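You operate a simulated robot arm through the tools that you are given. There is no shell and no other tool.

You run a simulated robot arm. Do the job below in one go: nothing can be reset, and whatever is moved stays where it is left.

Task
Swap the EMPTY blue INK block for the FULL one and pump the roller dark.
Fine: CARRIAGE knob off and locked first; the empty block goes on the small shelf; press the blue pump button; stop before ink spills by the pump. Set down upright: blue block.

The check looks at the end state, three seconds after you hand in, the way a careful person would. Anything else that was tipped, shoved, dropped, spilled or broken makes it a failure.

Robot
A 7-joint arm with a two-finger parallel gripper, fixed in place. Base frame: the origin is on the floor under the middle of its stand, x ahead of it, y to its left, z up. Units: m, rad, N and s.
It reaches about 1.479 m from its shoulder. Its first joint turns from -2.897 to 2.897 rad. Payload 4.4 kg.
The TCP is the grasp point between the finger pads, 0.023 m short of the fingertips. In the tool frame z runs along the fingers and y along their closing line. Largest opening 0.094 m; finger width 0.038, thickness 0.01; the body of the gripper, 0.054 by 0.096 m, starts 0.039 m behind the TCP.
Orientation is told as [roll, pitch, yaw] about the base's x, y, z axes, in that order, counted from this pose: with the fingers straight down and closing along the base's y, the tool's x points along the base's -x, its y along +y and its z along -z.

Tools
- The arm moves only by the tool send_rows. Its arguments are lists of equal length, an entry for each row: "slide": the shift along the tool's x, y, z in m, a list of three; "angular": the turn, a rotation vector about the tool's x, y, z in rad, a list of three. In form: {"slide": [[dx, dy, dz], ...], "angular": [[wx, wy, wz], ...]}. A call has 1 to 20 rows; each row shifts and turns the commanded pose from where the row before left it, along the tool's axes as they then stand. "hand" is the closure, from 0 (fully open) to 1 (shut), set as the call begins (left out, the last holds). Each row takes 0.2 s and may step no farther than 0.05 m and 0.15 rad from the row before; otherwise, or with a gripper value out of range, the whole call is refused. Where a pose cannot be reached the arm comes as near as it can. A force on the tool above 50 N (or 10 N above the force at the start of the call, whichever is more), or a blocked arm, ends the call early, and 0.2 s more pass. The fingers move at their own pace (about 0.072 m/s each) and stop on an object; they squeeze with about 43 N. The grip force told is the motor's: it shows also when the fingers shut on nothing. Time passes only in rows, and 0.2 s behind the last, so rows that do not move let the fingers close. It gives the time, the measured TCP pose, the force on the tool (base axes), the opening and the grip force at its end, in the units of the frame above (readings bear some noise), with the torque about the TCP (base axes, N m) and any sound that the robot's microphone picked up.
- Cameras (640 x 400 px; columns grow to the right, rows downward): "scene" is fixed at [0.0491, -0.5013, 1.1205]; the picture's right is [0.24, -0.97, 0.00], its down [-0.09, -0.02, -1.00] and it looks along [0.97, 0.24, -0.10] (base axes); focal length 281 px, centre (320, 200). "wrist" rides on the gripper at [0.086, 0.016, -0.074] in the tool frame; the picture's right is [-0.18, 0.98, 0.00], its down [-0.58, -0.11, -0.81] and it looks along [-0.79, -0.15, 0.59] (tool axes); focal length 243 px, centre (320, 200). There is no depth. A picture from a camera that has moved, and an enlarged one, comes with that camera's place and axes in the base frame and with its lens.
- snapshot(camera): a new picture of that camera. The clock stands still meanwhile.
- zoom(camera, box): a new picture of the part [left, top, right, bottom] of that camera's present view, enlarged. The clock stands still meanwhile.
- sign_off(): hands the job in; it is judged then, once.

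Nothing tells you positions but the pictures and the camera data. Unless the task says otherwise, let go and move clear before handing in.

The tools are called after ">>>" as a command line: name --argument value ..., lists and objects as JSON in quotes. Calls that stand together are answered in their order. send_rows: Moves the arm, as the interface text tells. Its arguments: {"type":"object","properties":{"slide":{"type":"array"},"angular":{"type":"array"},"hand":{"type":"number"}},"required":["slide","angular"]} The other tools are called the same way: snapshot (camera) takes a picture; zoom (camera, box) takes an enlarged picture of a part of a camera's view; sign_off () hands the job in.

At the start:

```text
t: 0.0
tool_pos: [0.7723, 0.0186, 1.2885]
ee_rot: [-0.001, 0.001, 0.0]
wrist_force: [-0.3, -1.2, 0.5]
wrist_torque: [-0.02, -0.01, 0.0]
finger_gap: 0.0942
finger_force: 0.1
```

scene: 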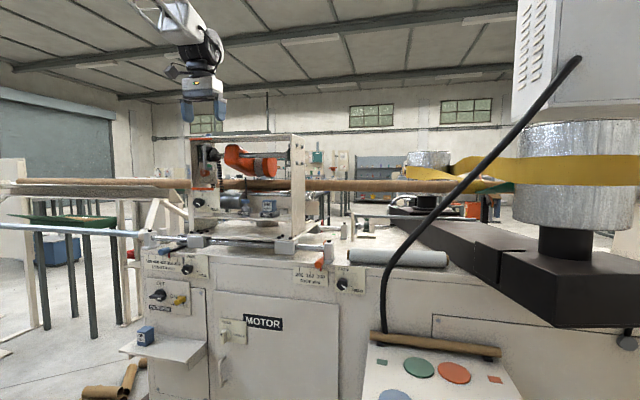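
wrist: 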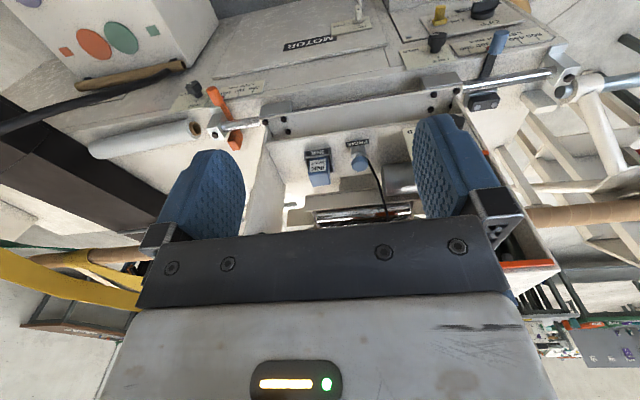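

I see a printing-like machine with a frame, control knobs on the front panel, a small shelf with a blue block, and another block inside the frame. I'll zoom in on the labels before moving.

>>> zoom --camera "scene" --box '[120, 230, 280, 330]'

>>> zoom --camera "scene" --box '[180, 130, 340, 230]'

>>> zoom --camera "scene" --box '[260, 220, 420, 320]'

>>> zoom --camera "wrist" --box '[260, 110, 460, 235]'

>>> zoom --camera "wrist" --box '[380, 0, 580, 125]'

>>> zoom --camera "scene" --box '[80, 300, 240, 400]'

```text
4.00 times, centred on (200, 280) of scene
camera zoom: at [0.0491, -0.5013, 1.1205], right [0.24, -0.97, 0.0], down [-0.09, -0.02, -1.0], along [0.97, 0.24, -0.1], focal length 1124 px, centre (800, -120)
```

zoom: 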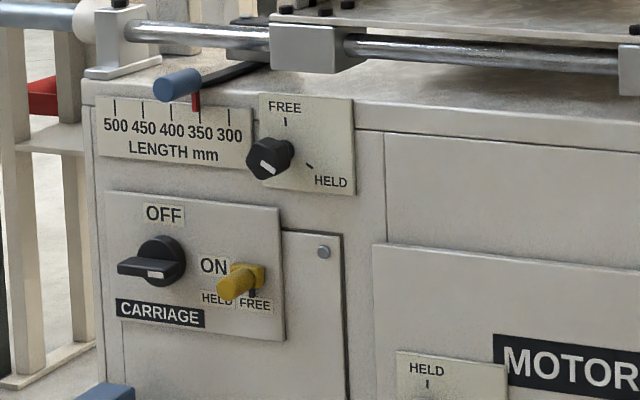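

```text
4.00 times, centred on (260, 180) of scene
camera zoom: at [0.0491, -0.5013, 1.1205], right [0.24, -0.97, 0.0], down [-0.09, -0.02, -1.0], along [0.97, 0.24, -0.1], focal length 1124 px, centre (560, 280)
```

zoom: 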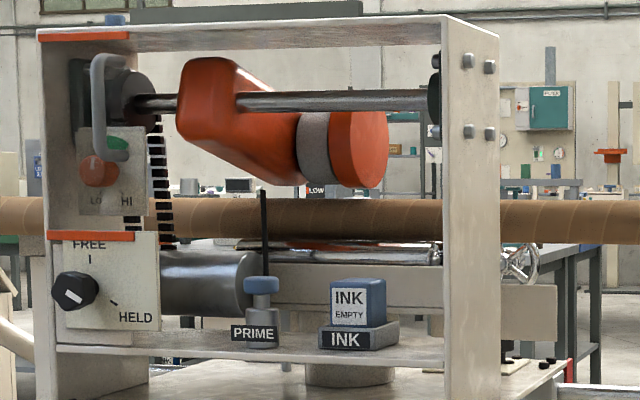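

```text
4.00 times, centred on (340, 270) of scene
camera zoom: at [0.0491, -0.5013, 1.1205], right [0.24, -0.97, 0.0], down [-0.09, -0.02, -1.0], along [0.97, 0.24, -0.1], focal length 1124 px, centre (240, -80)
```

zoom: 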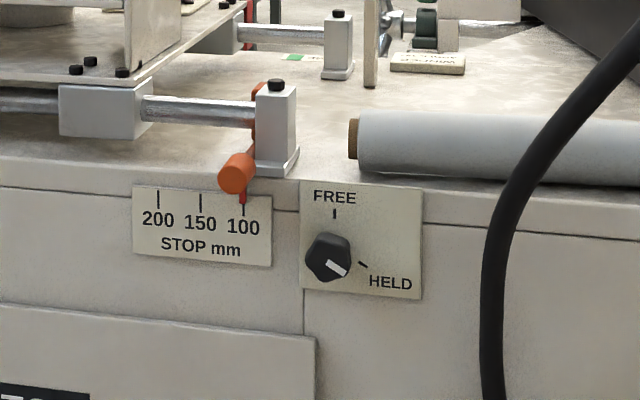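

```text
3.20 times, centred on (360, 172) of wrist
camera zoom: at [0.6871, 0.0359, 1.3641], right [0.18, 0.98, 0.0], down [0.58, -0.11, 0.81], along [0.79, -0.15, -0.59], focal length 776 px, centre (192, 288)
```

zoom: 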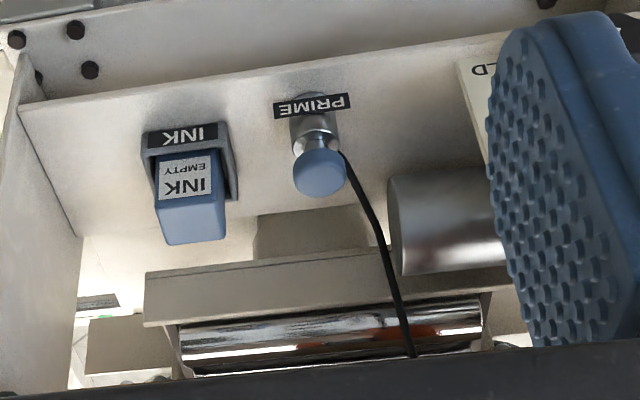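

```text
3.20 times, centred on (480, 62) of wrist
camera zoom: at [0.6871, 0.0359, 1.3641], right [0.18, 0.98, 0.0], down [0.58, -0.11, 0.81], along [0.79, -0.15, -0.59], focal length 776 px, centre (-192, 640)
```

zoom: 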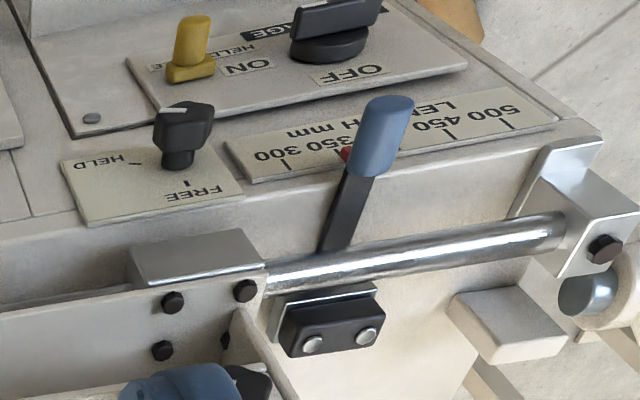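

```text
4.00 times, centred on (160, 350) of scene
camera zoom: at [0.0491, -0.5013, 1.1205], right [0.24, -0.97, 0.0], down [-0.09, -0.02, -1.0], along [0.97, 0.24, -0.1], focal length 1124 px, centre (960, -400)
```

zoom: 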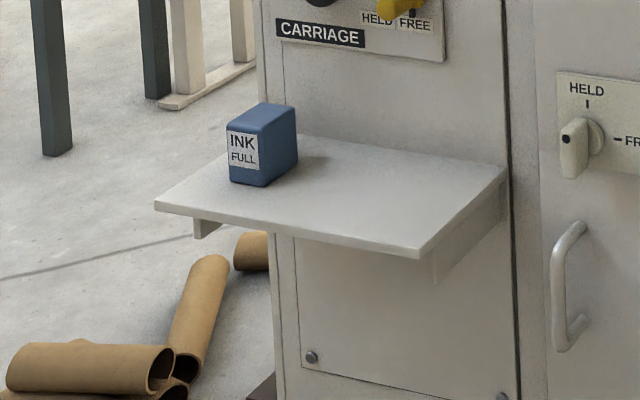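

The CARRIAGE knob looks to be near ON, with a yellow lock beside it. I'll zoom further to read each pointer.

>>> zoom --camera "scene" --box '[140, 275, 200, 312]'

>>> zoom --camera "wrist" --box '[410, 0, 530, 75]'

>>> zoom --camera "scene" --box '[210, 310, 300, 366]'

>>> zoom --camera "scene" --box '[225, 180, 305, 230]'

>>> zoom --camera "scene" --box '[180, 140, 260, 190]'

>>> zoom --camera "scene" --box '[360, 325, 520, 400]'

>>> zoom --camera "scene" --box '[100, 0, 260, 130]'

```text
10.67 times, centred on (170, 294) of scene
camera zoom: at [0.0491, -0.5013, 1.1205], right [0.24, -0.97, 0.0], down [-0.09, -0.02, -1.0], along [0.97, 0.24, -0.1], focal length 2998 px, centre (1920, -797)
```

zoom: 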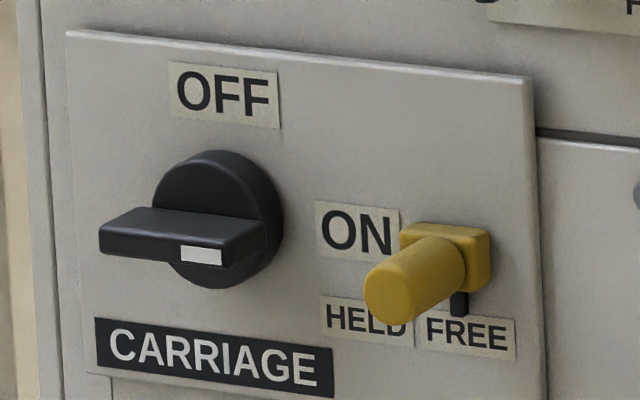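

```text
5.33 times, centred on (470, 38) of wrist
camera zoom: at [0.6871, 0.0359, 1.3641], right [0.18, 0.98, 0.0], down [0.58, -0.11, 0.81], along [0.79, -0.15, -0.59], focal length 1294 px, centre (-480, 1067)
```

zoom: 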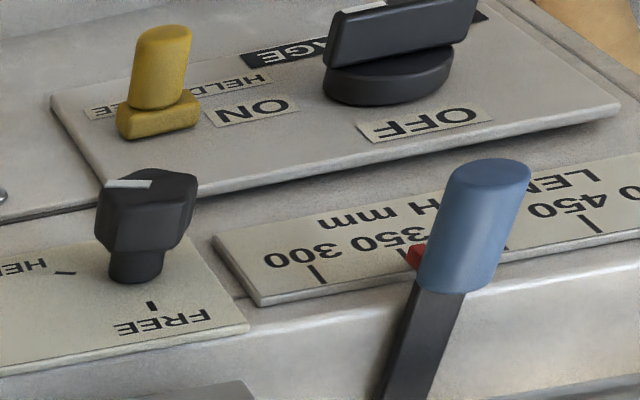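

```text
7.11 times, centred on (255, 338) of scene
camera zoom: at [0.0491, -0.5013, 1.1205], right [0.24, -0.97, 0.0], down [-0.09, -0.02, -1.0], along [0.97, 0.24, -0.1], focal length 1999 px, centre (782, -781)
```

zoom: 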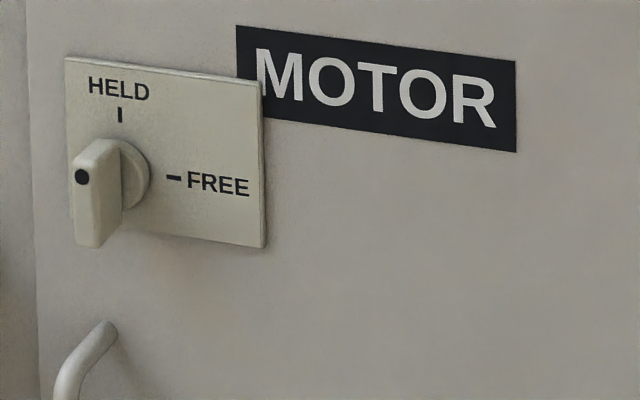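

```text
8.00 times, centred on (265, 205) of scene
camera zoom: at [0.0491, -0.5013, 1.1205], right [0.24, -0.97, 0.0], down [-0.09, -0.02, -1.0], along [0.97, 0.24, -0.1], focal length 2249 px, centre (760, 160)
```

zoom: 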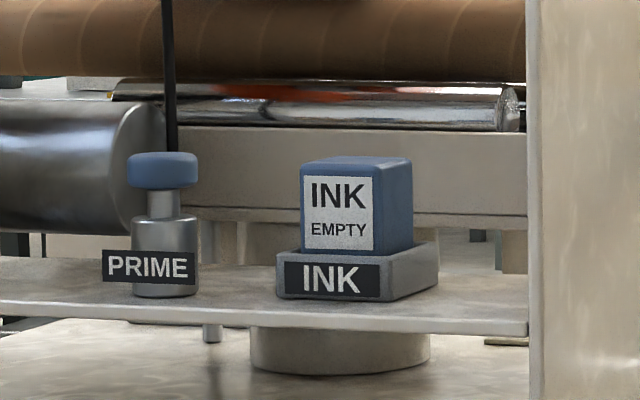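

```text
8.00 times, centred on (220, 165) of scene
camera zoom: at [0.0491, -0.5013, 1.1205], right [0.24, -0.97, 0.0], down [-0.09, -0.02, -1.0], along [0.97, 0.24, -0.1], focal length 2249 px, centre (1120, 480)
```

zoom: 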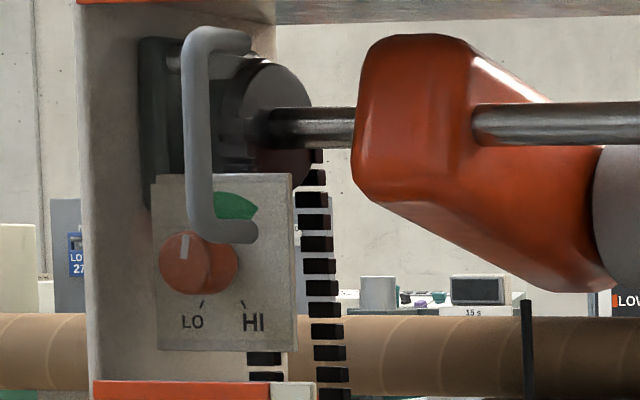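

```text
4.00 times, centred on (440, 362) of scene
camera zoom: at [0.0491, -0.5013, 1.1205], right [0.24, -0.97, 0.0], down [-0.09, -0.02, -1.0], along [0.97, 0.24, -0.1], focal length 1124 px, centre (-160, -450)
```

zoom: 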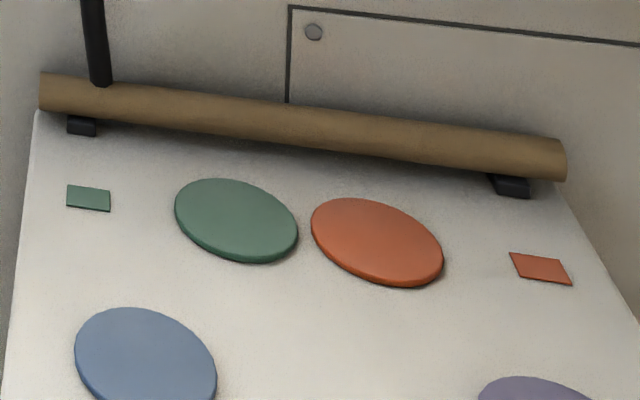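

```text
3.08 times, centred on (180, 65) of scene
camera zoom: at [0.0491, -0.5013, 1.1205], right [0.24, -0.97, 0.0], down [-0.09, -0.02, -1.0], along [0.97, 0.24, -0.1], focal length 865 px, centre (751, 615)
```

zoom: 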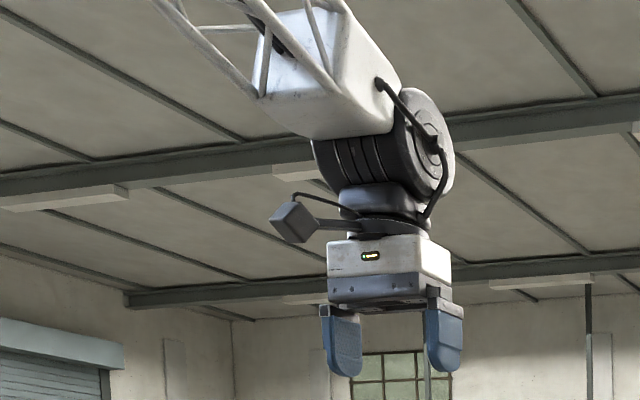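

The CARRIAGE knob is a horizontal bar pointing at ON, at about (0.965, 0.405, 0.618). The yellow slide lock sits at FREE, at about (0.96, 0.294, 0.613). The EMPTY block is in the INK tray near (1.08, -0.04, 0.99), and the FULL block is on the shelf near (0.90, 0.435, 0.44). First I'll pitch the gripper to point forward.

>>> send_rows --slide '[[0, 0, 0], [0, 0, 0], [0, 0, 0], [0, 0, 0], [0, 0, 0], [0, 0, 0], [0, 0, 0], [0, 0, 0], [0, 0, 0], [0, 0, 0], [0, 0, 0]]' --angular '[[0, -0.15, 0], [0, -0.15, 0], [0, -0.15, 0], [0, -0.15, 0], [0, -0.15, 0], [0, -0.15, 0], [0, -0.15, 0], [0, -0.15, 0], [0, -0.15, 0], [0, -0.15, 0], [0, -0.0708, 0]]'

```text
t: 2.6
tool_pos: [0.81, 0.019, 1.203]
ee_rot: [-0.025, -1.32, 0.012]
wrist_force: [-0.8, 0.0, 0.1]
wrist_torque: [0.01, 0.0, 0.0]
finger_gap: 0.094
finger_force: 0.1
out of reach, approached as far as the arm can: row 10, 11
stopped in row 11: the arm was blocked; the commanded pose is now the measured one
```

The forward pitch hit a joint limit at this height. I'll lower and shift left toward the front panel in clear space, then finish the pitch there.

>>> send_rows --slide '[[0.0368, 0.0234, 0.0086], [0.0368, 0.0234, 0.0086], [0.0368, 0.0234, 0.0086], [0.0368, 0.0234, 0.0086], [0.0368, 0.0234, 0.0086], [0.0368, 0.0234, 0.0086], [0.0368, 0.0234, 0.0086], [0.0368, 0.0234, 0.0086], [0.0368, 0.0234, 0.0086], [0.0368, 0.0234, 0.0086], [0.0368, 0.0234, 0.0086], [0.0368, 0.0234, 0.0086]]' --angular '[[0, 0, 0], [0, 0, 0], [0, 0, 0], [0, 0, 0], [0, 0, 0], [0, 0, 0], [0, 0, 0], [0, 0, 0], [0, 0, 0], [0, 0, 0], [0, 0, 0], [0, 0, 0]]'

```text
t: 5.2
tool_pos: [0.8048, 0.2975, 0.7497]
ee_rot: [-0.026, -1.322, 0.011]
wrist_force: [-0.2, -0.6, -0.7]
wrist_torque: [0.02, 0.01, -0.02]
finger_gap: 0.0942
finger_force: 0.0
```

>>> snapshot --camera "wrist"

>>> snapshot --camera "scene"

```text
taken
camera wrist: at [0.7131, 0.3142, 0.6836], right [0.06, 0.98, 0.17], down [-0.64, -0.1, 0.76], along [0.77, -0.16, 0.62], focal length 243 px, centre (320, 200)
```

wrist: 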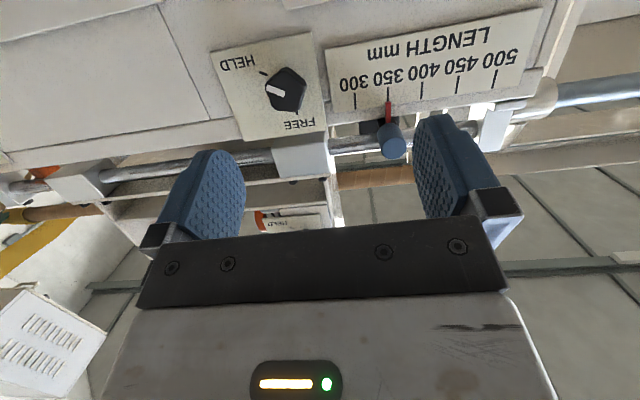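

```text
taken
```

scene: 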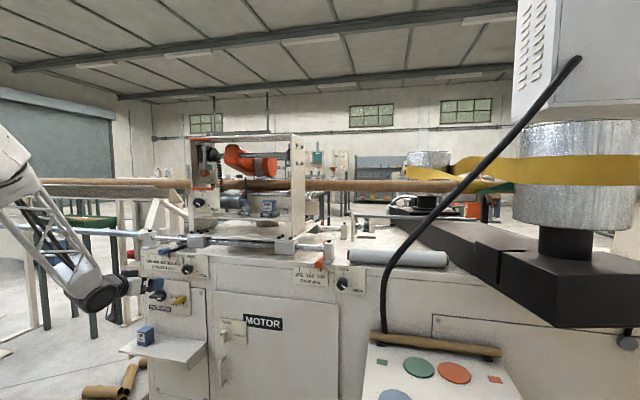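

>>> zoom --camera "scene" --box '[60, 235, 220, 335]'

```text
4.00 times, centred on (140, 285) of scene
camera zoom: at [0.0491, -0.5013, 1.1205], right [0.24, -0.97, 0.0], down [-0.09, -0.02, -1.0], along [0.97, 0.24, -0.1], focal length 1124 px, centre (1040, -140)
```

zoom: 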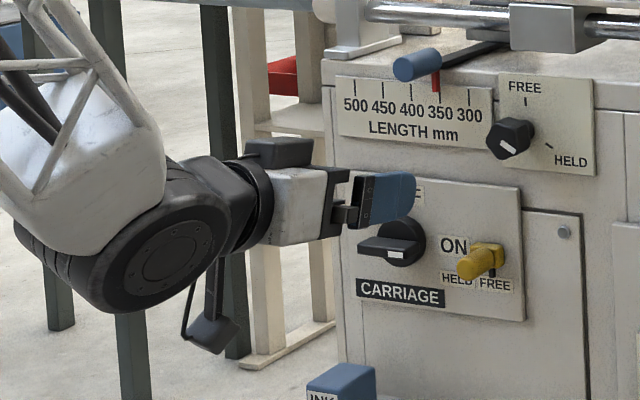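

>>> send_rows --slide '[[0, 0, 0], [0, 0, 0], [0, 0, 0], [0, 0, 0], [0, 0, 0], [0, 0, 0], [0, 0, 0], [0, 0, 0], [0, 0, 0], [0, 0, 0], [0, 0, 0], [0, 0, 0], [0, 0, 0]]' --angular '[[0, -0.13, 0], [0, -0.119, 0], [0, 0, 0.15], [0, 0, 0.15], [0, 0, 0.15], [0, 0, 0.15], [0, 0, 0.15], [0, 0, 0.15], [0, 0, 0.15], [0, 0, 0.15], [0, 0, 0.15], [0, 0, 0.15], [0, 0, 0.0708]]'

>>> snapshot --camera "wrist"

>>> zoom --camera "scene" --box '[60, 235, 220, 335]'

```text
t: 8.0
tool_pos: [0.8047, 0.3015, 0.7522]
ee_rot: [1.558, -1.386, -1.581]
wrist_force: [-0.7, -0.8, 0.4]
wrist_torque: [-0.02, 0.0, -0.01]
finger_gap: 0.0939
finger_force: 0.0
out of reach, approached as far as the arm can: row 4, 5, 6, 7, 8, 9, 10, 11, 12, 13
```

```text
taken
camera wrist: at [0.733, 0.335, 0.6704], right [0.02, 0.93, 0.36], down [-0.81, -0.2, 0.55], along [0.59, -0.3, 0.75], focal length 243 px, centre (320, 200)
```

wrist: 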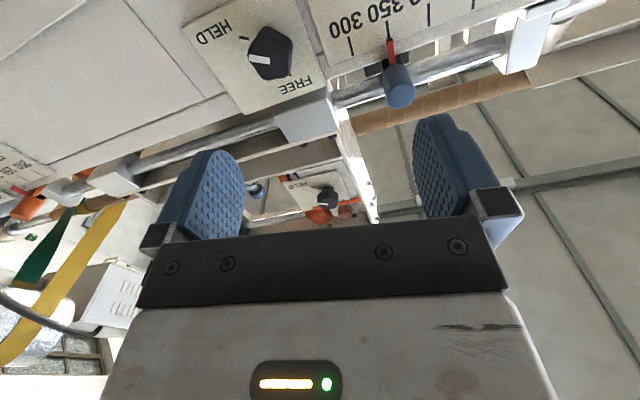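

```text
4.00 times, centred on (140, 285) of scene
camera zoom: at [0.0491, -0.5013, 1.1205], right [0.24, -0.97, 0.0], down [-0.09, -0.02, -1.0], along [0.97, 0.24, -0.1], focal length 1124 px, centre (1040, -140)
```

zoom: 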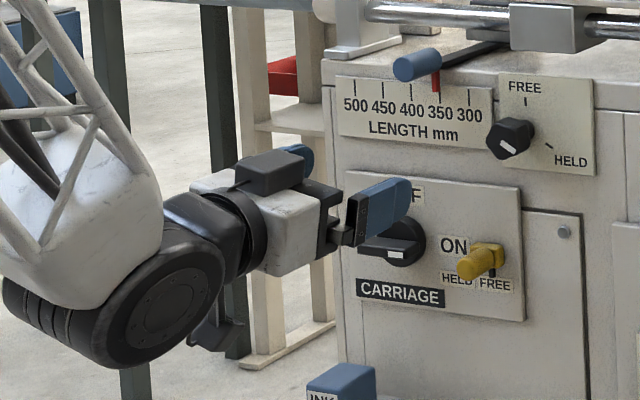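

Rolling in the positive direction hits a wrist limit. I'll roll the other way, to about -90°, which puts the camera on the right side.

>>> send_rows --slide '[[0, 0, 0], [0, 0, 0], [0, 0, 0], [0, 0, 0], [0, 0, 0], [0, 0, 0], [0, 0, 0], [0, 0, 0], [0, 0, 0], [0, 0, 0], [0, 0, 0], [0, 0, 0]]' --angular '[[0, 0, -0.15], [0, 0, -0.15], [0, 0, -0.15], [0, 0, -0.15], [0, 0, -0.15], [0, 0, -0.15], [0, 0, -0.15], [0, 0, -0.15], [0, 0, -0.15], [0, 0, -0.15], [0, 0, -0.15], [0, 0, -0.15]]'

>>> snapshot --camera "wrist"

```text
t: 10.6
tool_pos: [0.8063, 0.3029, 0.752]
ee_rot: [-1.569, 0.046, 1.552]
wrist_force: [0.1, 0.1, 0.6]
wrist_torque: [0.0, 0.01, 0.02]
finger_gap: 0.0939
finger_force: 0.2
```

```text
taken
camera wrist: at [0.7306, 0.2158, 0.7399], right [0.0, 0.14, -0.99], down [-0.79, 0.6, 0.08], along [0.61, 0.79, 0.11], focal length 243 px, centre (320, 200)
```

wrist: 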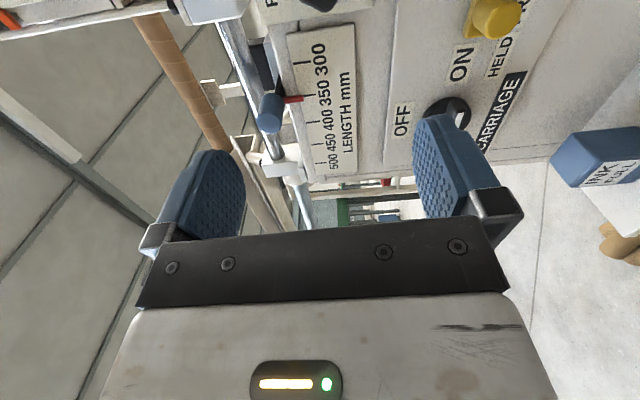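

The arm is now rolled about -90° with the fingers pointing at the panel. I'll move to a standoff in front of the CARRIAGE knob and re-measure it.

>>> send_rows --slide '[[-0.0272, 0.0318, 0.0081], [-0.0272, 0.0318, 0.0081], [-0.0272, 0.0318, 0.0081], [-0.0272, 0.0318, 0.0081], [0, 0, 0]]' --angular '[[0, 0, 0], [0, 0, 0], [0, 0, 0], [0, 0, 0], [0, 0, 0.046]]'

>>> snapshot --camera "wrist"

>>> zoom --camera "scene" --box '[60, 250, 220, 350]'

```text
t: 11.8
tool_pos: [0.8401, 0.4045, 0.6194]
ee_rot: [-1.568, -0.004, 1.549]
wrist_force: [-0.4, -0.2, -0.4]
wrist_torque: [-0.03, -0.04, 0.02]
finger_gap: 0.0942
finger_force: 0.1
```

```text
taken
camera wrist: at [0.765, 0.3196, 0.6042], right [0.0, 0.19, -0.98], down [-0.79, 0.6, 0.11], along [0.61, 0.78, 0.15], focal length 243 px, centre (320, 200)
```

wrist: 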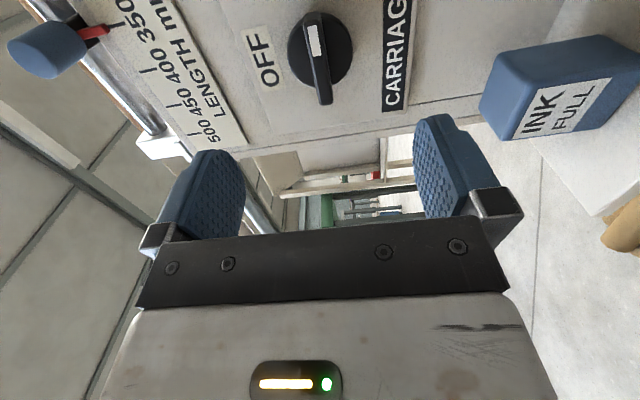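

```text
4.00 times, centred on (140, 300) of scene
camera zoom: at [0.0491, -0.5013, 1.1205], right [0.24, -0.97, 0.0], down [-0.09, -0.02, -1.0], along [0.97, 0.24, -0.1], focal length 1124 px, centre (1040, -200)
```

zoom: 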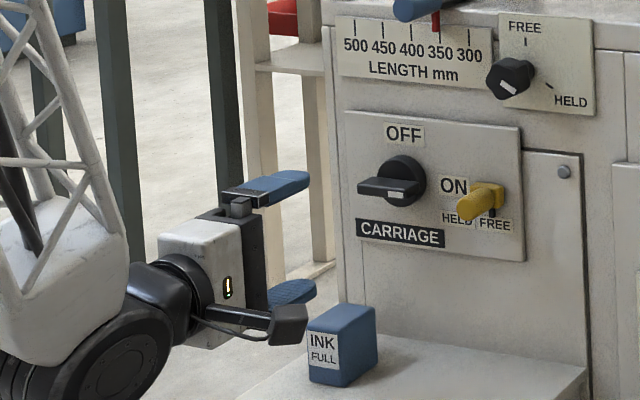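

The knob bar's front face is near (0.946, 0.398, 0.621), spanning y from 0.368 to 0.430, with the disc front at x≈0.968. I'll go in with open fingers above and below the bar.

>>> send_rows --slide '[[0, 0, 0], [0.0025, -0.0005, 0.0333], [0.0025, -0.0005, 0.0333], [0.0025, -0.0005, 0.0333], [0, 0, 0]]' --angular '[[0, -0.0218, 0], [0, 0, 0], [0, 0, 0], [0, 0, 0], [0, 0, 0]]'

>>> snapshot --camera "wrist"

>>> zoom --camera "scene" --box '[100, 260, 200, 322]'

```text
t: 13.0
tool_pos: [0.9411, 0.3952, 0.6223]
ee_rot: [-1.569, -0.004, 1.572]
wrist_force: [0.0, -0.1, -0.3]
wrist_torque: [0.01, 0.03, 0.0]
finger_gap: 0.0939
finger_force: 0.0
```

```text
taken
camera wrist: at [0.8669, 0.31, 0.6056], right [0.0, 0.19, -0.98], down [-0.81, 0.58, 0.11], along [0.59, 0.79, 0.15], focal length 243 px, centre (320, 200)
```

wrist: 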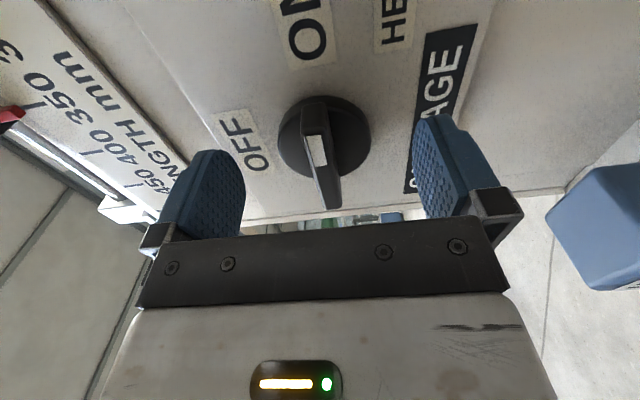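

```text
6.40 times, centred on (150, 291) of scene
camera zoom: at [0.0491, -0.5013, 1.1205], right [0.24, -0.97, 0.0], down [-0.09, -0.02, -1.0], along [0.97, 0.24, -0.1], focal length 1799 px, centre (1408, -382)
```

zoom: 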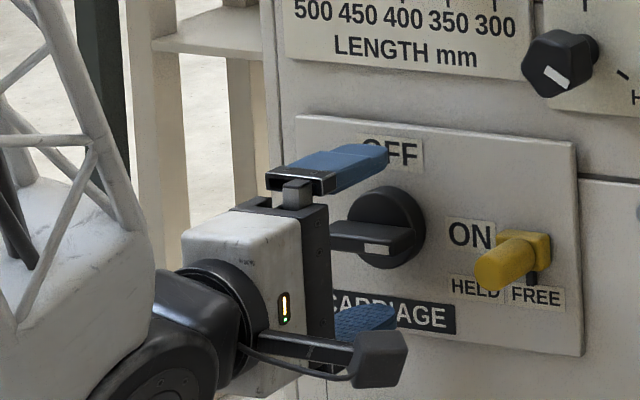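

>>> zoom --camera "wrist" --box '[240, 80, 400, 230]'

```text
2.67 times, centred on (320, 155) of wrist
camera zoom: at [0.8669, 0.31, 0.6056], right [0.0, 0.19, -0.98], down [-0.81, 0.58, 0.11], along [0.59, 0.79, 0.15], focal length 647 px, centre (320, 320)
```

zoom: 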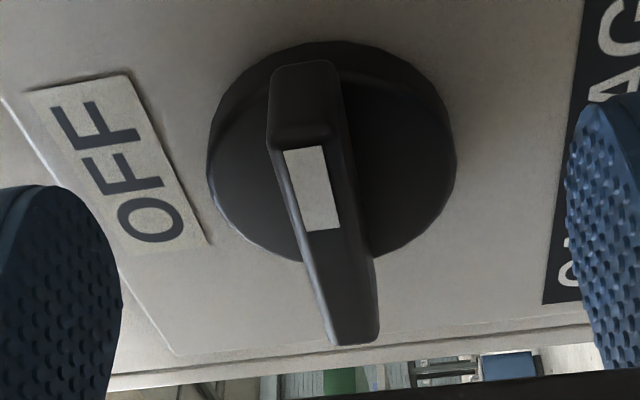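

The bar is centred between the fingers at z≈0.620 and y≈0.395. I'll close on it.

>>> send_rows --slide '[[0, 0.0015, 0], [0, 0, 0], [0, 0, 0], [0, 0, 0], [0, 0, 0], [0, 0, 0]]' --angular '[[0, 0, 0], [0, 0, 0], [0, 0, 0], [0, 0, 0], [0, 0, 0], [0, 0, 0]]' --hand 1.0

>>> zoom --camera "wrist" --box '[240, 80, 400, 230]'

```text
t: 14.4
tool_pos: [0.9399, 0.3971, 0.6189]
ee_rot: [-1.571, -0.004, 1.572]
wrist_force: [7.3, 3.2, -4.8]
wrist_torque: [-0.17, -0.21, 0.22]
finger_gap: 0.0118
finger_force: 45.1
```

```text
2.67 times, centred on (320, 155) of wrist
camera zoom: at [0.8668, 0.3103, 0.6039], right [0.0, 0.19, -0.98], down [-0.81, 0.58, 0.11], along [0.59, 0.79, 0.15], focal length 647 px, centre (320, 320)
```

zoom: 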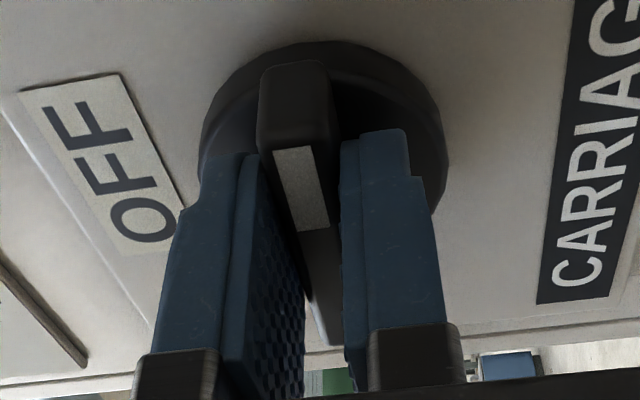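

I've gripped the bar with a gap of 0.012. I'll turn it counter-clockwise toward OFF.

>>> send_rows --slide '[[0, 0, 0], [0, 0, 0], [0, 0, 0], [0, 0, 0], [0, 0, 0]]' --angular '[[0, 0, -0.12], [0, 0, -0.12], [0, 0, -0.12], [0, 0, -0.12], [0, 0, -0.12]]'

>>> zoom --camera "wrist" --box '[240, 80, 400, 230]'

>>> zoom --camera "scene" --box '[100, 260, 200, 322]'

```text
t: 15.6
tool_pos: [0.9401, 0.3975, 0.6215]
ee_rot: [-1.57, 0.598, 1.572]
wrist_force: [-29.2, -2.0, 30.6]
wrist_torque: [0.11, -0.16, 0.28]
finger_gap: 0.0117
finger_force: 45.2
```

```text
2.67 times, centred on (320, 155) of wrist
camera zoom: at [0.8669, 0.3167, 0.6574], right [0.0, -0.4, -0.92], down [-0.81, 0.54, -0.24], along [0.59, 0.74, -0.32], focal length 647 px, centre (320, 320)
```

zoom: 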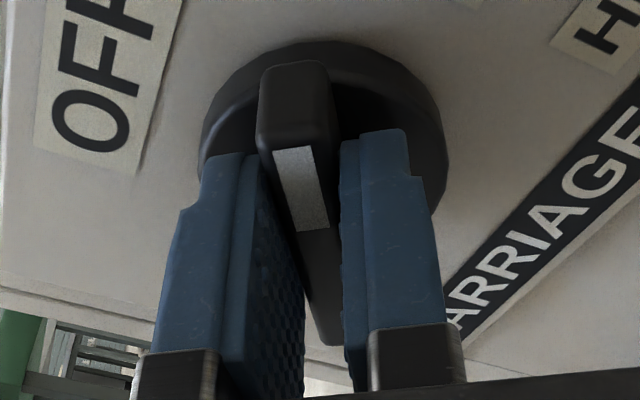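

```text
6.40 times, centred on (150, 291) of scene
camera zoom: at [0.0491, -0.5013, 1.1205], right [0.24, -0.97, 0.0], down [-0.09, -0.02, -1.0], along [0.97, 0.24, -0.1], focal length 1799 px, centre (1408, -382)
```

zoom: 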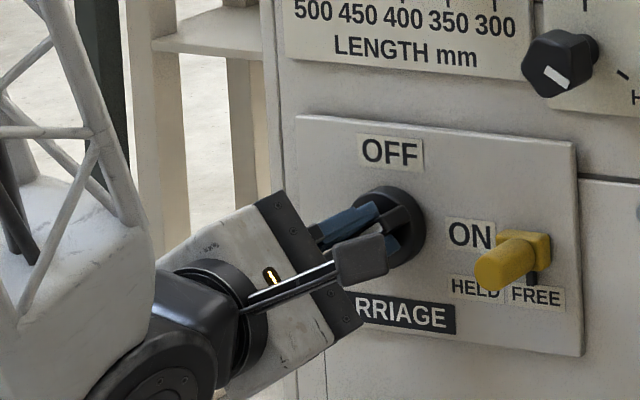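

The knob is turning with the gripper. There is some side load, so I'll ease the position slightly and continue to 90°.

>>> send_rows --slide '[[0.0008, -0.0012, -0.0015], [0, 0, 0], [0, 0, 0], [0, 0, 0], [0, 0, 0]]' --angular '[[0, 0, 0], [0, 0, -0.12], [0, 0, -0.12], [0, 0, -0.12], [0, 0, -0.12]]'

>>> zoom --camera "scene" --box '[100, 260, 200, 322]'

```text
t: 16.9
tool_pos: [0.9399, 0.3978, 0.6232]
ee_rot: [-1.571, 1.079, 1.573]
wrist_force: [0.3, 4.4, -3.2]
wrist_torque: [-0.01, -0.29, -0.42]
finger_gap: 0.0122
finger_force: 45.1
stopped in row 5: the force on the tool passed its limit at 53 N (the readings are from after the stop); the commanded pose is now the measured one
```

```text
6.40 times, centred on (150, 291) of scene
camera zoom: at [0.0491, -0.5013, 1.1205], right [0.24, -0.97, 0.0], down [-0.09, -0.02, -1.0], along [0.97, 0.24, -0.1], focal length 1799 px, centre (1408, -382)
```

zoom: 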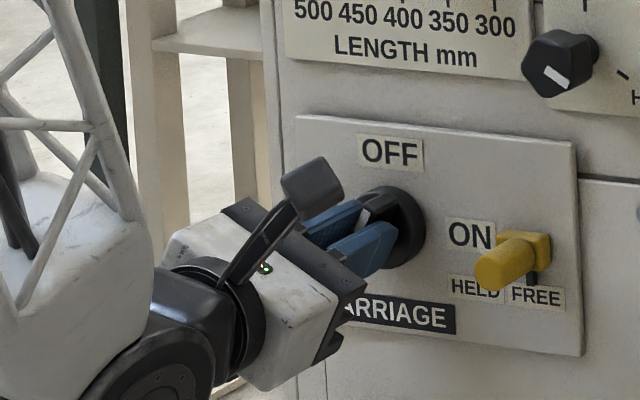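

>>> send_rows --slide '[[0.0002, -0.0004, 0], [0.0002, -0.0004, 0], [0.0002, -0.0004, 0], [0.0002, -0.0004, 0], [0.0002, -0.0004, 0]]' --angular '[[0, 0, -0.1], [0, 0, -0.1], [0, 0, -0.1], [0, 0, -0.1], [0, 0, -0.092]]'

>>> zoom --camera "scene" --box '[100, 260, 200, 322]'

>>> snapshot --camera "wrist"

```text
t: 18.1
tool_pos: [0.9395, 0.4007, 0.6244]
ee_rot: [0.818, 1.568, -2.321]
wrist_force: [25.1, 27.3, -25.7]
wrist_torque: [0.13, 0.45, -0.02]
finger_gap: 0.0119
finger_force: 45.3
```

```text
6.40 times, centred on (150, 291) of scene
camera zoom: at [0.0491, -0.5013, 1.1205], right [0.24, -0.97, 0.0], down [-0.09, -0.02, -1.0], along [0.97, 0.24, -0.1], focal length 1799 px, centre (1408, -382)
```

zoom: 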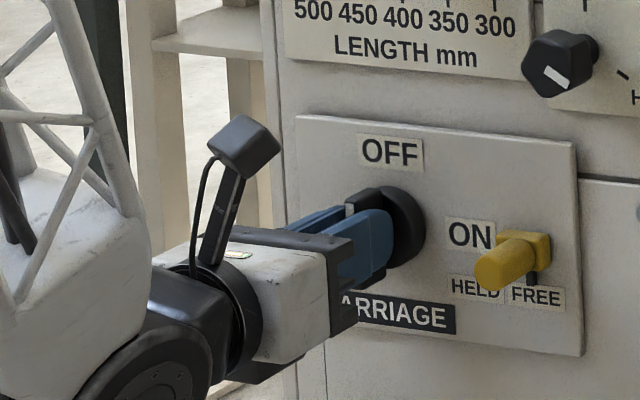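

```text
taken
camera wrist: at [0.8661, 0.3839, 0.7106], right [0.0, -0.98, -0.18], down [-0.81, 0.11, -0.58], along [0.59, 0.15, -0.79], focal length 243 px, centre (320, 200)
```

wrist: 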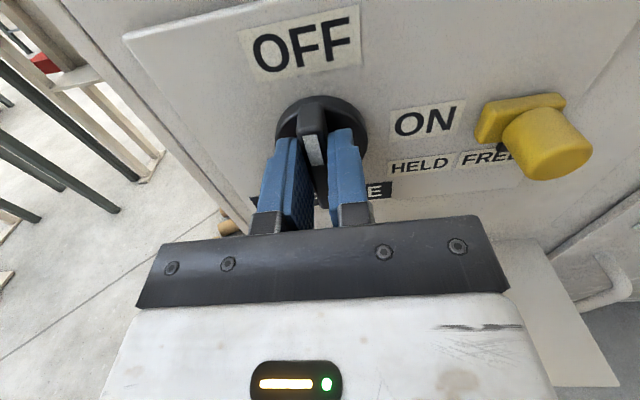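

The knob bar is now vertical at OFF. I'll release it and back off.

>>> send_rows --slide '[[0, 0, 0], [0, 0, 0], [0, 0, 0], [0, 0, -0.03], [0, 0, -0.03], [0, 0, -0.03]]' --angular '[[0, 0, 0], [0, 0, 0], [0, 0, 0], [0, 0, 0], [0, 0, 0], [0, 0, 0]]' --hand 0.4

>>> snapshot --camera "wrist"

>>> zoom --camera "scene" --box '[100, 260, 200, 322]'

```text
t: 19.5
tool_pos: [0.8501, 0.3993, 0.6256]
ee_rot: [-2.248, 1.569, 0.896]
wrist_force: [0.6, 0.6, 0.0]
wrist_torque: [0.0, -0.01, -0.01]
finger_gap: 0.0565
finger_force: 0.1
```

```text
taken
camera wrist: at [0.776, 0.3826, 0.7116], right [0.0, -0.98, -0.18], down [-0.81, 0.11, -0.58], along [0.59, 0.15, -0.79], focal length 243 px, centre (320, 200)
```

wrist: 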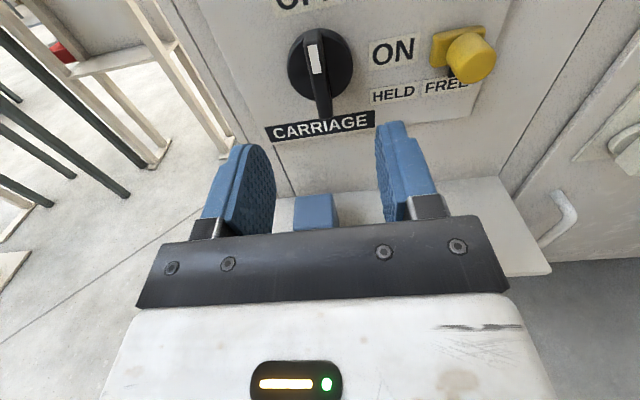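

```text
6.40 times, centred on (150, 291) of scene
camera zoom: at [0.0491, -0.5013, 1.1205], right [0.24, -0.97, 0.0], down [-0.09, -0.02, -1.0], along [0.97, 0.24, -0.1], focal length 1799 px, centre (1408, -382)
```

zoom: 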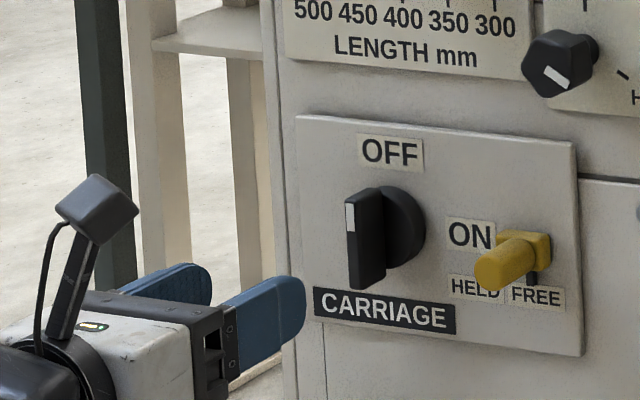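

The CARRIAGE knob is at OFF. Next is the yellow lock, so I'll look at it closely.

>>> zoom --camera "wrist" --box '[360, 10, 520, 110]'

```text
4.00 times, centred on (440, 60) of wrist
camera zoom: at [0.776, 0.3826, 0.7116], right [0.0, -0.98, -0.18], down [-0.81, 0.11, -0.58], along [0.59, 0.15, -0.79], focal length 970 px, centre (-160, 760)
```

zoom: 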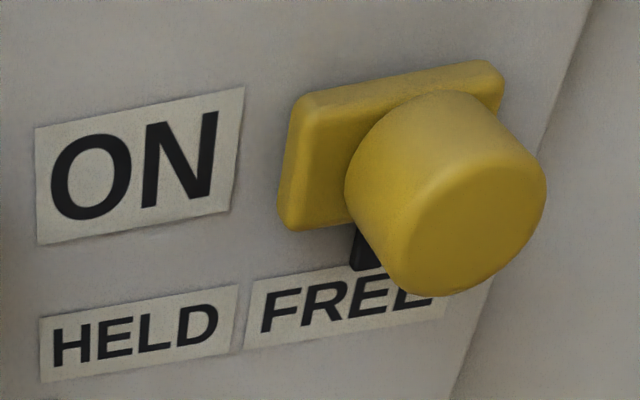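

The lock is a slide with a round post, its front at about (0.941, 0.296, 0.617). I'll grip the post and slide it left (+y) to HELD.

>>> send_rows --slide '[[-0.0027, 0.0343, 0], [-0.0027, 0.0343, 0], [-0.0027, 0.0343, 0], [0, 0, 0.04], [0, 0, 0.042], [0, 0, 0]]' --angular '[[0, 0, 0], [0, 0, 0], [0, 0, 0], [0, 0, 0], [0, 0, 0], [0, 0, 0]]'

>>> snapshot --camera "wrist"

>>> zoom --camera "scene" --box '[100, 260, 200, 322]'

```text
t: 20.9
tool_pos: [0.9323, 0.2951, 0.6167]
ee_rot: [-1.531, 1.571, 1.612]
wrist_force: [0.4, -0.2, -0.7]
wrist_torque: [-0.03, -0.01, -0.01]
finger_gap: 0.0563
finger_force: 0.1
```

```text
taken
camera wrist: at [0.8586, 0.2802, 0.7024], right [0.0, -0.98, -0.18], down [-0.81, 0.11, -0.58], along [0.59, 0.15, -0.79], focal length 243 px, centre (320, 200)
```

wrist: 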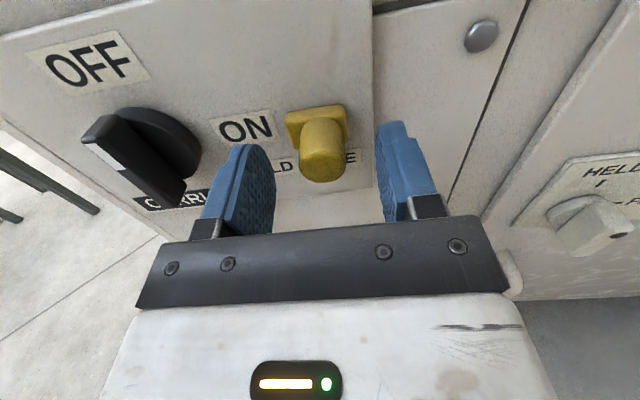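

```text
6.40 times, centred on (150, 291) of scene
camera zoom: at [0.0491, -0.5013, 1.1205], right [0.24, -0.97, 0.0], down [-0.09, -0.02, -1.0], along [0.97, 0.24, -0.1], focal length 1799 px, centre (1408, -382)
```

zoom: 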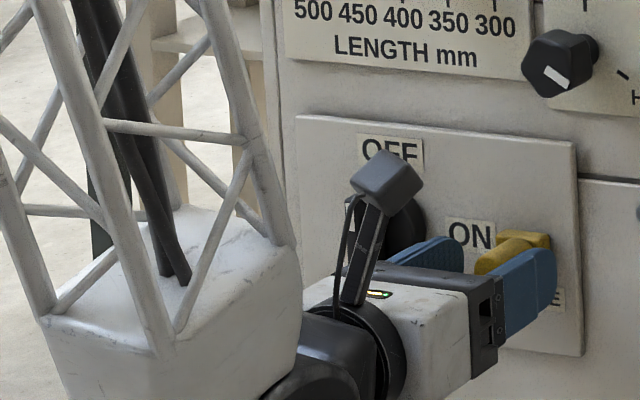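

The post is centred between the fingers. I'll move a little deeper and close.

>>> send_rows --slide '[[0, 0, 0.005], [0, 0, 0], [0, 0, 0], [0, 0, 0], [0, 0, 0]]' --angular '[[0, 0, 0], [0, 0, 0], [0, 0, 0], [0, 0, 0], [0, 0, 0]]' --hand 1.0

>>> snapshot --camera "wrist"

```text
t: 22.1
tool_pos: [0.9376, 0.2964, 0.6154]
ee_rot: [-1.437, 1.572, 1.708]
wrist_force: [-14.0, -2.5, 3.7]
wrist_torque: [0.0, -0.07, -0.49]
finger_gap: 0.0231
finger_force: 45.3
```

```text
taken
camera wrist: at [0.8633, 0.2805, 0.7025], right [0.0, -0.98, -0.18], down [-0.81, 0.11, -0.58], along [0.59, 0.15, -0.79], focal length 243 px, centre (320, 200)
```

wrist: 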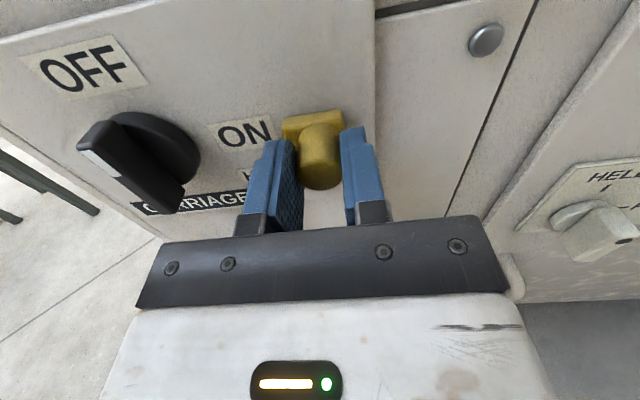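

>>> send_rows --slide '[[0, -0.006, 0], [0, -0.006, 0], [0, -0.006, 0], [0, -0.006, 0], [0, -0.006, 0]]' --angular '[[0, 0, 0], [0, 0, 0], [0, 0, 0], [0, 0, 0], [0, 0, 0]]'

>>> snapshot --camera "wrist"

```text
t: 23.3
tool_pos: [0.9372, 0.3273, 0.617]
ee_rot: [-0.396, 1.57, 2.748]
wrist_force: [4.4, -1.1, -16.1]
wrist_torque: [-0.04, 0.5, -0.49]
finger_gap: 0.023
finger_force: 45.0
```

```text
taken
camera wrist: at [0.8634, 0.3107, 0.7026], right [0.0, -0.98, -0.18], down [-0.81, 0.11, -0.58], along [0.59, 0.15, -0.79], focal length 243 px, centre (320, 200)
```

wrist: 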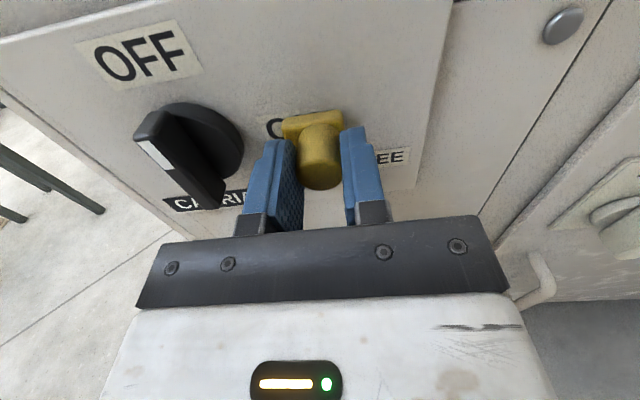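

The slide is moving smoothly. I'll continue until it reaches its stop.

>>> send_rows --slide '[[0, -0.003, 0], [0, -0.003, 0], [0, -0.003, 0], [0, -0.002, 0], [0, -0.002, 0]]' --angular '[[0, 0, 0], [0, 0, 0], [0, 0, 0], [0, 0, 0], [0, 0, 0]]'

>>> snapshot --camera "wrist"

>>> zoom --camera "scene" --box '[100, 260, 200, 322]'

```text
t: 24.5
tool_pos: [0.9363, 0.3402, 0.6152]
ee_rot: [-0.354, 1.571, 2.79]
wrist_force: [3.5, -0.5, -20.9]
wrist_torque: [-0.07, 0.29, -0.47]
finger_gap: 0.0231
finger_force: 45.4
```

```text
taken
camera wrist: at [0.8634, 0.3238, 0.7027], right [0.0, -0.98, -0.18], down [-0.81, 0.11, -0.58], along [0.59, 0.15, -0.79], focal length 243 px, centre (320, 200)
```

wrist: 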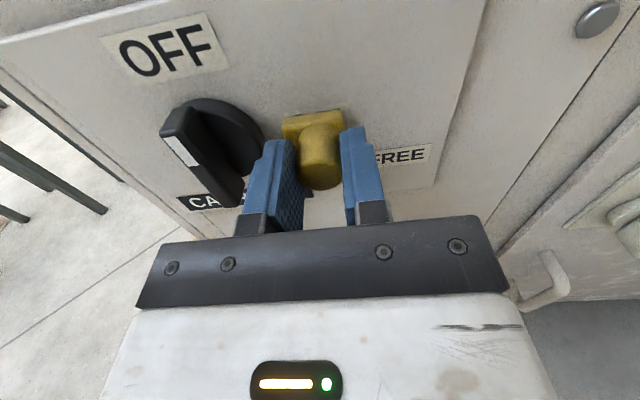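

```text
6.40 times, centred on (150, 291) of scene
camera zoom: at [0.0491, -0.5013, 1.1205], right [0.24, -0.97, 0.0], down [-0.09, -0.02, -1.0], along [0.97, 0.24, -0.1], focal length 1799 px, centre (1408, -382)
```

zoom: 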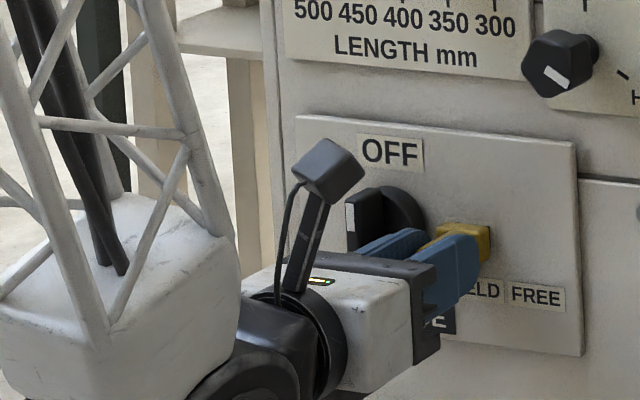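

>>> send_rows --slide '[[0, -0.0015, 0], [0, -0.0015, 0], [0, -0.0015, 0], [0, -0.0015, 0]]' --angular '[[0, 0, 0], [0, 0, 0], [0, 0, 0], [0, 0, 0]]'

>>> zoom --camera "wrist" --box '[240, 80, 400, 230]'

```text
t: 25.4
tool_pos: [0.9372, 0.3399, 0.6158]
ee_rot: [-0.318, 1.569, 2.821]
wrist_force: [-9.4, -18.9, 10.1]
wrist_torque: [-0.05, -0.19, 0.23]
finger_gap: 0.0233
finger_force: 45.3
stopped in row 4: the force on the tool passed its limit at 54 N (the readings are from after the stop); the commanded pose is now the measured one
```

```text
2.67 times, centred on (320, 155) of wrist
camera zoom: at [0.8633, 0.325, 0.7027], right [0.0, -0.98, -0.18], down [-0.81, 0.11, -0.58], along [0.59, 0.15, -0.79], focal length 647 px, centre (320, 320)
```

zoom: 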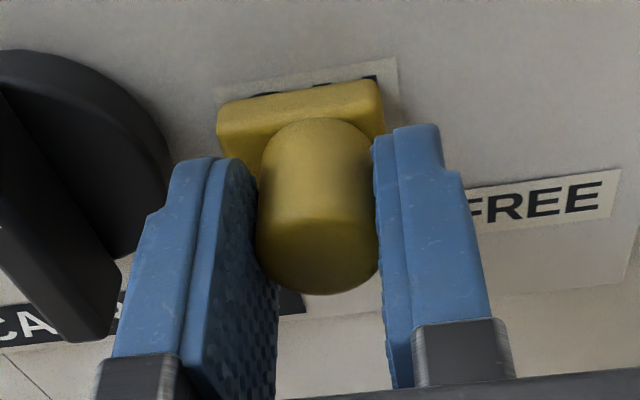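

The lock reached its stop at HELD. I'll release it, back off and check.

>>> send_rows --slide '[[0, 0, 0], [0, 0, 0], [0, 0, 0], [0, 0, -0.03], [0, 0, -0.04], [0, 0, -0.04]]' --angular '[[0, 0, 0], [0, 0, 0], [0, 0, 0], [0, 0, 0], [0, 0, 0], [0, 0, 0]]' --hand 0.6

>>> snapshot --camera "wrist"

>>> zoom --camera "scene" --box '[100, 260, 200, 322]'

```text
t: 26.8
tool_pos: [0.8254, 0.3413, 0.6165]
ee_rot: [-0.777, 1.569, 2.365]
wrist_force: [-0.2, 0.4, -0.3]
wrist_torque: [-0.01, 0.0, -0.04]
finger_gap: 0.0375
finger_force: 0.0
```

```text
taken
camera wrist: at [0.7531, 0.3257, 0.7035], right [0.0, -0.98, -0.18], down [-0.81, 0.11, -0.58], along [0.59, 0.15, -0.79], focal length 243 px, centre (320, 200)
```

wrist: 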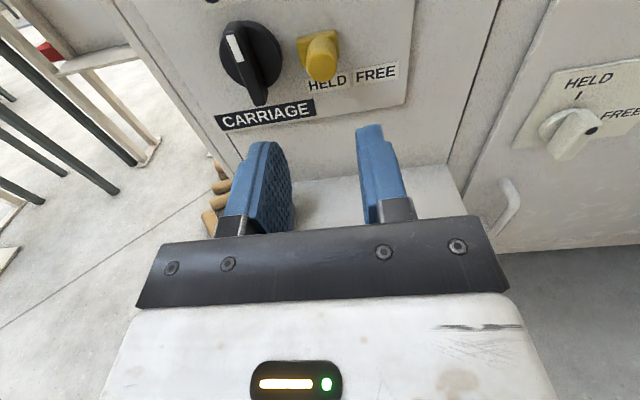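

```text
6.40 times, centred on (150, 291) of scene
camera zoom: at [0.0491, -0.5013, 1.1205], right [0.24, -0.97, 0.0], down [-0.09, -0.02, -1.0], along [0.97, 0.24, -0.1], focal length 1799 px, centre (1408, -382)
```

zoom: 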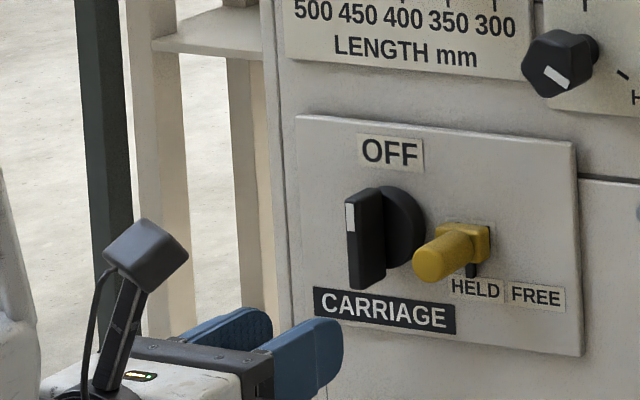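

The CARRIAGE knob is OFF and the lock is at HELD. Next I'll rise clear in front of the machine to look into the carriage frame at the INK tray.

>>> send_rows --slide '[[0.031, 0.0272, -0.0035], [0.031, 0.0272, -0.0035], [0.031, 0.0272, -0.0035], [0.031, 0.0272, -0.0035], [0.031, 0.0272, -0.0035], [0.031, 0.0272, -0.0035], [0.031, 0.0272, -0.0035], [0.031, 0.0272, -0.0035], [0.031, 0.0272, -0.0035], [0.031, 0.0272, -0.0035], [0.031, 0.0272, -0.0035], [0.031, 0.0272, -0.0035], [0.031, 0.0272, -0.0035]]' --angular '[[0, 0, 0], [0, 0, 0], [0, 0, 0], [0, 0, 0], [0, 0, 0], [0, 0, 0], [0, 0, 0], [0, 0, 0], [0, 0, 0], [0, 0, 0], [0, 0, 0], [0, 0, 0], [0, 0, 0]]' --hand 0.0

>>> snapshot --camera "wrist"

>>> snapshot --camera "scene"

```text
t: 29.8
tool_pos: [0.7772, 0.0729, 0.9949]
ee_rot: [0.146, 1.511, -3.019]
wrist_force: [0.8, 0.7, 0.3]
wrist_torque: [-0.02, 0.04, 0.02]
finger_gap: 0.0939
finger_force: 0.0
out of reach, approached as far as the arm can: row 9, 10, 11, 12, 13
stopped in row 13: the arm was blocked; the commanded pose is now the measured one
```

```text
taken
camera wrist: at [0.7083, 0.0606, 1.0865], right [-0.03, -0.98, -0.17], down [-0.84, 0.12, -0.53], along [0.55, 0.13, -0.83], focal length 243 px, centre (320, 200)
```

wrist: 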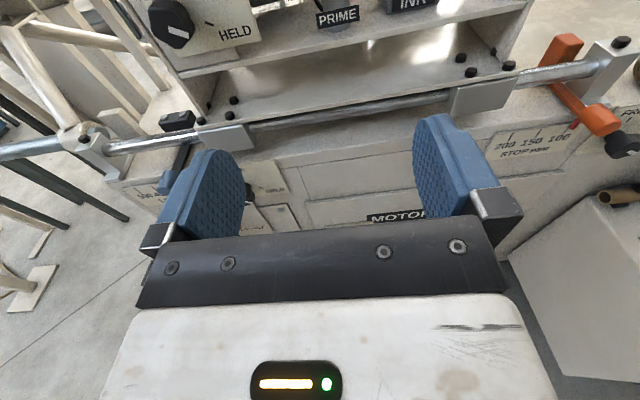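

```text
taken
```

scene: 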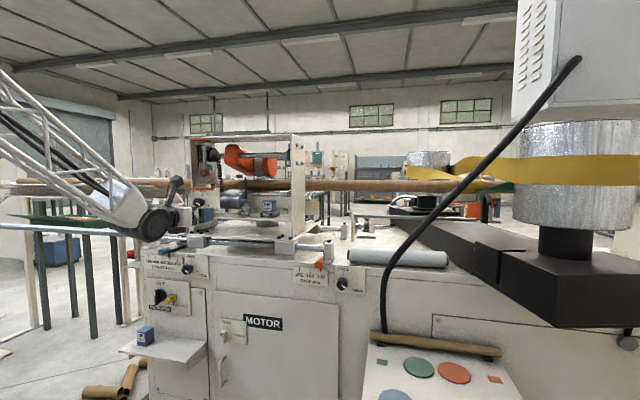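

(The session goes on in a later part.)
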